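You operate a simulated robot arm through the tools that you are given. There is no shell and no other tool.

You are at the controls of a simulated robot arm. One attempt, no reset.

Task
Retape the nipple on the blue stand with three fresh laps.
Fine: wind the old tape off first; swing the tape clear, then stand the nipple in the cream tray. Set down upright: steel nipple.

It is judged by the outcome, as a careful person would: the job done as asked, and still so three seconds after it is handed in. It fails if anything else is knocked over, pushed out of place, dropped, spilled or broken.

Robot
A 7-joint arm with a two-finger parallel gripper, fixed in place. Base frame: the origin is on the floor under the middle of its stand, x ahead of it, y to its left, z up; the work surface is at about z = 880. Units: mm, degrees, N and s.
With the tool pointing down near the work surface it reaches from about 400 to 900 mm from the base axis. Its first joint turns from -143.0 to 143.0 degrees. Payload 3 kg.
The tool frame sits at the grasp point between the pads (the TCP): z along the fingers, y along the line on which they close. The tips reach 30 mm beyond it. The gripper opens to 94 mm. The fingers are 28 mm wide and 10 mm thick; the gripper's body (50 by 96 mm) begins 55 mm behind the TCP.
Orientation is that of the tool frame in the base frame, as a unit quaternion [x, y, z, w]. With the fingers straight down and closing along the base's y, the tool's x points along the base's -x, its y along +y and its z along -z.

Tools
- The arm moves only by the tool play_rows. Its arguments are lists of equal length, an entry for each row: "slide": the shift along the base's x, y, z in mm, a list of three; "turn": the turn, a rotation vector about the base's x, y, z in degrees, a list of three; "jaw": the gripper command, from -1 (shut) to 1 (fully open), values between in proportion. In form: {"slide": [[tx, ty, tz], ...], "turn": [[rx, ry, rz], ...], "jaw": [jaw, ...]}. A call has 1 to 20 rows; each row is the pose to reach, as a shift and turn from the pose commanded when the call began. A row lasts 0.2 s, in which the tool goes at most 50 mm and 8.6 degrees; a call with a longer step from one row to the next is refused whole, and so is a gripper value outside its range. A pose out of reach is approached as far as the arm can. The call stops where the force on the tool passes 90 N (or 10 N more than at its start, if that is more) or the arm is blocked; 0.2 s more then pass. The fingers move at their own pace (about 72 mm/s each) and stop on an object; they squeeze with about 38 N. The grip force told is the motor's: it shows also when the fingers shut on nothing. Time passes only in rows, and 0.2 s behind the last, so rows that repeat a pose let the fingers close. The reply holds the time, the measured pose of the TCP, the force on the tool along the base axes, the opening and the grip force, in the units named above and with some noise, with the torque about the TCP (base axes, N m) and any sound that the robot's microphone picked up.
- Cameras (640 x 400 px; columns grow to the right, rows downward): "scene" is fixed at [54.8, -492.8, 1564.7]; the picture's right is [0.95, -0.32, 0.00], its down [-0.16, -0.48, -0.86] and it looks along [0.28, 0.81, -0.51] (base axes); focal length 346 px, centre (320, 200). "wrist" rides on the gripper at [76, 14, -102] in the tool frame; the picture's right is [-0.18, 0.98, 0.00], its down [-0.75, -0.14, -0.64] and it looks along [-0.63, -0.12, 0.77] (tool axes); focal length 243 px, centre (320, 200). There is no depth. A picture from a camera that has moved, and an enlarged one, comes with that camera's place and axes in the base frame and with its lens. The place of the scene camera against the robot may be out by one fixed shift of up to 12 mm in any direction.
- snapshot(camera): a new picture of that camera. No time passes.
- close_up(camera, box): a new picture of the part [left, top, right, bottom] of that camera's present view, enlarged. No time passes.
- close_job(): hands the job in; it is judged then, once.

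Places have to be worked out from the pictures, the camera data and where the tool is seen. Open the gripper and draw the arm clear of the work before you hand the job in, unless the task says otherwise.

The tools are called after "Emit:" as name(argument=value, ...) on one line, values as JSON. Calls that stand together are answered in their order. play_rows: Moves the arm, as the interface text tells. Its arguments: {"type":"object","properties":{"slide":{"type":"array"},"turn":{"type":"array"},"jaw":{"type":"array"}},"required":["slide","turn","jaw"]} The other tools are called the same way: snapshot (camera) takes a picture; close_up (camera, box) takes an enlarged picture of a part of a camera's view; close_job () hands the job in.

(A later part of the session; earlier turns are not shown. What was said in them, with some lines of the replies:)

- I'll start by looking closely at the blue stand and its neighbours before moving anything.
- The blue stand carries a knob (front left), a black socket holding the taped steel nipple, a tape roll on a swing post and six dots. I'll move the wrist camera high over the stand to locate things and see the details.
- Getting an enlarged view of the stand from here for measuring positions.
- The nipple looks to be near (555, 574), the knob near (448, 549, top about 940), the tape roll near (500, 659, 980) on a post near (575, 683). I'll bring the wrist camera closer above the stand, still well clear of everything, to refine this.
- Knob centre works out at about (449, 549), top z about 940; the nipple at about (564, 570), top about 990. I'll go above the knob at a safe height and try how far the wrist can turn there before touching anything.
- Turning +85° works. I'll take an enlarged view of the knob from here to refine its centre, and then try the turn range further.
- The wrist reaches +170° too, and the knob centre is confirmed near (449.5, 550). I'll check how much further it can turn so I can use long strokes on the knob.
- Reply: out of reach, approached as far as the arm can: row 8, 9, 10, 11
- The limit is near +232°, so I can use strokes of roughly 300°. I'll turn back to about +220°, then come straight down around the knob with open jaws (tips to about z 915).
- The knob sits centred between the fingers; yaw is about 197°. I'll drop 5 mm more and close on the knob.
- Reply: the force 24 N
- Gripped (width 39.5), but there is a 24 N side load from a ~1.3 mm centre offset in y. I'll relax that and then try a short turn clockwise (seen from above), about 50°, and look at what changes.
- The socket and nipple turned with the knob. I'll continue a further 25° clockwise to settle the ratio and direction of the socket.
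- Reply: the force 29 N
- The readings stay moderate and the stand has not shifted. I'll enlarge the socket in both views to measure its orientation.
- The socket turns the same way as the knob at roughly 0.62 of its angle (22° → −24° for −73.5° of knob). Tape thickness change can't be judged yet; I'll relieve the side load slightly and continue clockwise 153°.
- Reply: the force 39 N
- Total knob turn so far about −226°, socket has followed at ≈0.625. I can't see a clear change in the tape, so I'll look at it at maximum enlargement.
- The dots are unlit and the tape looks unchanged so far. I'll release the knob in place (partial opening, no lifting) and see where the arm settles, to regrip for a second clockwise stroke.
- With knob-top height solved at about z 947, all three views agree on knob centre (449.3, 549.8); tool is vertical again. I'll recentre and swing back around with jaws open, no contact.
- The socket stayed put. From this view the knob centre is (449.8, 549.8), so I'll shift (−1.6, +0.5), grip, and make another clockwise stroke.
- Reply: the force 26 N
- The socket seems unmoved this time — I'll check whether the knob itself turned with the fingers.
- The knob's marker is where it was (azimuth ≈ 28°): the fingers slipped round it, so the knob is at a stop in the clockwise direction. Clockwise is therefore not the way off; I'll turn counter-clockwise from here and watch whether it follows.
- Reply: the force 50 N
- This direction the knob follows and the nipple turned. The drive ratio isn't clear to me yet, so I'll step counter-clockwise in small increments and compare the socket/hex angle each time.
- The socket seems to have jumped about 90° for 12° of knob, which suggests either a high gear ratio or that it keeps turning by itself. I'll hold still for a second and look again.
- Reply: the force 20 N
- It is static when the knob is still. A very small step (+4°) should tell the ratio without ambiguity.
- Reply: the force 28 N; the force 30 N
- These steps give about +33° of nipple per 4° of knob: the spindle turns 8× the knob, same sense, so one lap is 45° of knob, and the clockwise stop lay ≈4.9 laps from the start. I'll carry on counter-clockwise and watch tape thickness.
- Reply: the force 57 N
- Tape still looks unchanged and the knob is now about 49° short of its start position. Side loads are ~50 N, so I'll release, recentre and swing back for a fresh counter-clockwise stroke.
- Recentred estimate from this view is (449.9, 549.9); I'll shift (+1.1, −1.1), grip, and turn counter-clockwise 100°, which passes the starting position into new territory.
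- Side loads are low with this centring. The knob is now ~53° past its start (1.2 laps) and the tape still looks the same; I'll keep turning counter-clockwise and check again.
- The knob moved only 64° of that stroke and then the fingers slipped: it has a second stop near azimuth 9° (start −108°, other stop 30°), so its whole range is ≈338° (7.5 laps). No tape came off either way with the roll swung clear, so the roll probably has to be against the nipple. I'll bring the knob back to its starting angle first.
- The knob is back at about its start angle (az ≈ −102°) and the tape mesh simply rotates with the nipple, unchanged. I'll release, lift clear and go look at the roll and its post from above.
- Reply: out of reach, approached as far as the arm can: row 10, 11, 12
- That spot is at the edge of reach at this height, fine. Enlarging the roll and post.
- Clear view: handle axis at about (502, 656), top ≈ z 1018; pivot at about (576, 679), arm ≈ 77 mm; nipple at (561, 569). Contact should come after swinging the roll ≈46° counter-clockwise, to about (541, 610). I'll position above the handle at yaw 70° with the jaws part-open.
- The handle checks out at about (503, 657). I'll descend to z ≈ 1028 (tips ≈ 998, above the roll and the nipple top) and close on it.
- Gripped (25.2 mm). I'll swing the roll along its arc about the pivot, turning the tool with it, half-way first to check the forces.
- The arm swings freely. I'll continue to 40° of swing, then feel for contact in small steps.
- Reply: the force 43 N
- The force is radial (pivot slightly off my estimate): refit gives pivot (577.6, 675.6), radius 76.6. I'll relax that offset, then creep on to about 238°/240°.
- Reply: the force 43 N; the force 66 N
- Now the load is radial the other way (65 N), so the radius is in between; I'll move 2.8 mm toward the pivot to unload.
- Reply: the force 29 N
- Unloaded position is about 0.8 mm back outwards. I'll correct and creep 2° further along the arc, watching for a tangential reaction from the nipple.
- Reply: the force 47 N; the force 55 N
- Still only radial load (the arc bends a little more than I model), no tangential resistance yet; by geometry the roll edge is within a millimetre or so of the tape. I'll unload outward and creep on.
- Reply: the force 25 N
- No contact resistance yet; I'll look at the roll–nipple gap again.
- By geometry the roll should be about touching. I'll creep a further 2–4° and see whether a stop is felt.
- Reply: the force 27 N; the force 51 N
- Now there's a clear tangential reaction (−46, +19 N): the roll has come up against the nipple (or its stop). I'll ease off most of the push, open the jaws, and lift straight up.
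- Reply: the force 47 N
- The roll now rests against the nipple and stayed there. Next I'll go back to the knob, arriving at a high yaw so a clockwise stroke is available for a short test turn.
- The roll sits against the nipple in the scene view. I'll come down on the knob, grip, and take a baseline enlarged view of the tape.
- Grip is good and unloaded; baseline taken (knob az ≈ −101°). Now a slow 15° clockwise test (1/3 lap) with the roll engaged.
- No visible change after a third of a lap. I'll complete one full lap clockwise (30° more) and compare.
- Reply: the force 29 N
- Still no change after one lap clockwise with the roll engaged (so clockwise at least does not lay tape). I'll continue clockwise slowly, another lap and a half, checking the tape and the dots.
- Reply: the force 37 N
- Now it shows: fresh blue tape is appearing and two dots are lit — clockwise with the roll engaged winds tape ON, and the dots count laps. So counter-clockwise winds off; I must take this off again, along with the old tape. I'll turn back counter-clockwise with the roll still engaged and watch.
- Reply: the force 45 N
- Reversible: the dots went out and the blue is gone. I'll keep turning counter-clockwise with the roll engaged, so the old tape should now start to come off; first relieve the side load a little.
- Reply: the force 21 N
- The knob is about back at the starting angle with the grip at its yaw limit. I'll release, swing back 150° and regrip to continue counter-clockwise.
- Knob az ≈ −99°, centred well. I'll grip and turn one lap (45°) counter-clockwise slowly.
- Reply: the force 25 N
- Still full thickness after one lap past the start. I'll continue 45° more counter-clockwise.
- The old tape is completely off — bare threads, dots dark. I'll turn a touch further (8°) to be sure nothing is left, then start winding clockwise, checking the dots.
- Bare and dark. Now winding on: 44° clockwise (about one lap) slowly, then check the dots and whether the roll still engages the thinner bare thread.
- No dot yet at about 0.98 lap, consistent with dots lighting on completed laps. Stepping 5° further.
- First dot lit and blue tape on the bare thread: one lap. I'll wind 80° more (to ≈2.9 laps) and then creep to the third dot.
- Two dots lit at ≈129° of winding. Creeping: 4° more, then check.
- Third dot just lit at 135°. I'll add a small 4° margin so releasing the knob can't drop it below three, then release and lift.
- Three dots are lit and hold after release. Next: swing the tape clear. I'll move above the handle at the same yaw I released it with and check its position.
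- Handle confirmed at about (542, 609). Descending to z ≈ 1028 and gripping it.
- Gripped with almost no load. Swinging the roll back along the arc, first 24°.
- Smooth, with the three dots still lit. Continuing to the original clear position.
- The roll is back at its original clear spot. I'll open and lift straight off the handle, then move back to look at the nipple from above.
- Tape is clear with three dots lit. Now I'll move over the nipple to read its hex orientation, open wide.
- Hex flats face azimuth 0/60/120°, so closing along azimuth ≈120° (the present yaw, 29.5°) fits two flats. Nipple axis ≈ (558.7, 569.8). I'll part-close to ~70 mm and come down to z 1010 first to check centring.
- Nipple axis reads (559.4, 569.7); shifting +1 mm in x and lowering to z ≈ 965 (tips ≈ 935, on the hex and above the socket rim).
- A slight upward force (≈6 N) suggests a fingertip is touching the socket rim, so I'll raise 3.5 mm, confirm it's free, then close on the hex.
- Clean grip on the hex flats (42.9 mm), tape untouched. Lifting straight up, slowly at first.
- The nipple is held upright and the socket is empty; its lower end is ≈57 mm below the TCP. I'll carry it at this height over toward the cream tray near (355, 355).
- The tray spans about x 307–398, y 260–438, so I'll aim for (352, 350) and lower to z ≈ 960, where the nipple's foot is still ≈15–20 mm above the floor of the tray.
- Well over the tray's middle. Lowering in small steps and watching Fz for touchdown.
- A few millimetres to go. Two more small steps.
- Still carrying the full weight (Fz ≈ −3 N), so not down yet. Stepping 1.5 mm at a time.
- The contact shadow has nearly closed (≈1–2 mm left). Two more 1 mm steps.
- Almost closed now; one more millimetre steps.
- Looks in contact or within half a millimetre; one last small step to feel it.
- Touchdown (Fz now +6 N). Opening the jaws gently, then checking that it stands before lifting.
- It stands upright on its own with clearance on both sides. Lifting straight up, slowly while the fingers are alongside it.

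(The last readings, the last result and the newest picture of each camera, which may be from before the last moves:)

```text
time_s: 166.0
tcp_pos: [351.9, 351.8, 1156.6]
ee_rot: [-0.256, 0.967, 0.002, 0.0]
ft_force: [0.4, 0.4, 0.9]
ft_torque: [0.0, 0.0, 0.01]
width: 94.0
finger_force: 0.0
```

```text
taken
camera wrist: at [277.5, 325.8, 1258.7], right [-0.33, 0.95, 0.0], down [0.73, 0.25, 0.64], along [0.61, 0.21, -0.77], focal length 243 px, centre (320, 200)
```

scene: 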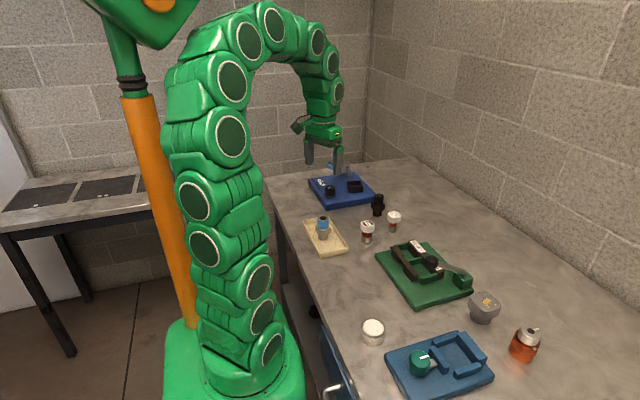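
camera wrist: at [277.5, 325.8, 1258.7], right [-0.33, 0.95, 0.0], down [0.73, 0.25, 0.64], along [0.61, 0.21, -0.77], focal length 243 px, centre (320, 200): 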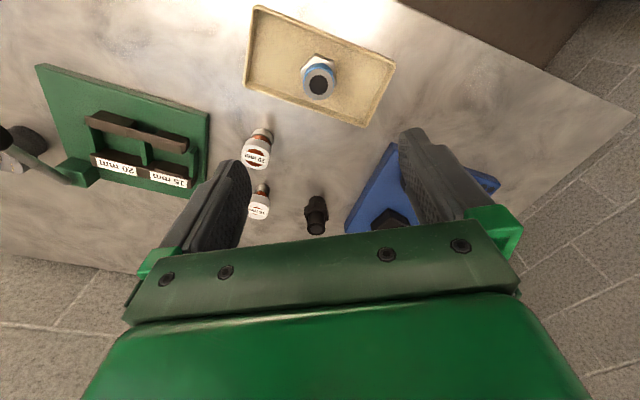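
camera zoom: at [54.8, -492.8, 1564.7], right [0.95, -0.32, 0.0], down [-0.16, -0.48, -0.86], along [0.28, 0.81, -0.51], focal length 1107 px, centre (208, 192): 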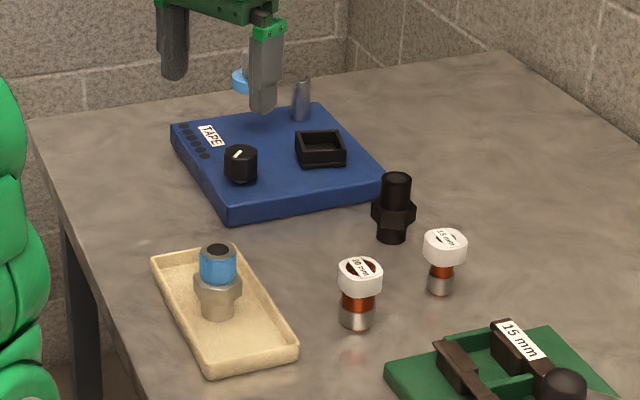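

The nipple stands upright in the cream tray with its blue tape, the tape roll is swung clear, and the other items look undisturbed. I'll draw the arm further up and away and take a last close look.

Emit:
play_rows(slide=[[-5, 15, 25], [-10, 30, 55], [-15, 45, 85], [-20, 60, 110], [-20, 70, 115], [-20, 70, 115], [-20, 70, 115]], turn=[[0, 0, 0], [0, 0, 0], [0, 0, 0], [0, 0, 0], [0, 0, 0], [0, 0, 0], [0, 0, 0]], jaw=[1, 1, 1, 1, 1, 1, 1])

Emit:
close_up(camera="scene", box=[295, 205, 355, 265])

Emit:
close_up(camera="scene", box=[290, 140, 410, 215])

```text
time_s: 167.6
tcp_pos: [331.8, 419.7, 1269.6]
ee_rot: [-0.256, 0.967, 0.0, -0.001]
ft_force: [0.2, -0.9, -0.8]
ft_torque: [0.0, 0.01, -0.01]
width: 93.9
finger_force: 0.1
```

```text
6.67 times, centred on (325, 235) of scene
camera zoom: at [54.8, -492.8, 1564.7], right [0.95, -0.32, 0.0], down [-0.16, -0.48, -0.86], along [0.28, 0.81, -0.51], focal length 2306 px, centre (287, -33)
```

zoom: 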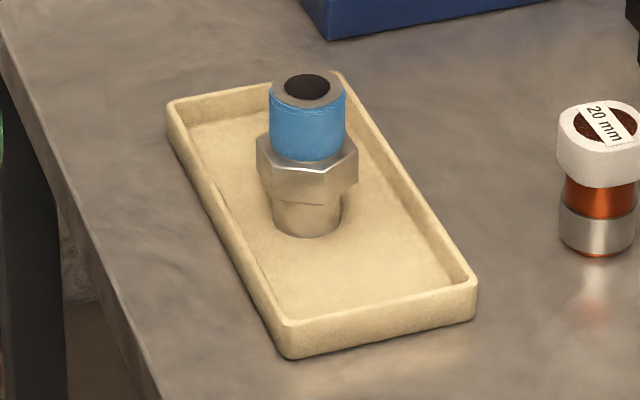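

```text
5.33 times, centred on (350, 178) of scene
camera zoom: at [54.8, -492.8, 1564.7], right [0.95, -0.32, 0.0], down [-0.16, -0.48, -0.86], along [0.28, 0.81, -0.51], focal length 1845 px, centre (160, 320)
```

zoom: 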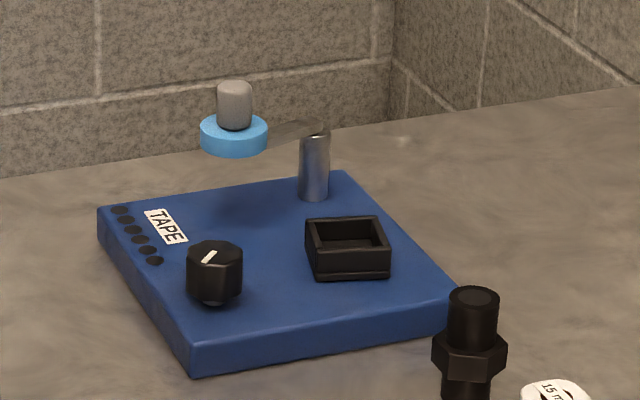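

The freshly taped steel nipple stands upright in the cream tray. The stand has not moved, the tape roll is back in its clear position, and the arm is away with the gripper open. I'm handing the job in.

Emit:
close_job()

```text
The job is handed in.
```

The steel nipple is retaped with three fresh laps and stands upright in the cream tray. I have handed the job in.

- **Old tape:** I wound it all off and saw bare threads before laying any new tape. It only came off with the tape roll pressed against the nipple.
- **Mistake along the way:** I first turned the knob the wrong way with the roll engaged, which wound about two and a half laps of blue tape over the old tape. I reversed that and took it all off before starting the real wrap.
- **New tape:** I wound on until the third dot on the stand lit, then turned the knob about 4° further, so it carries just over three laps. All three dots stayed lit until I lifted the nipple out.
- **Finish:** I swung the roll back to where it started and lifted the nipple by its hex, so the tape was not touched. In the last pictures the stand, tray and the items around them were where they started, and the arm was clear with the gripper open.
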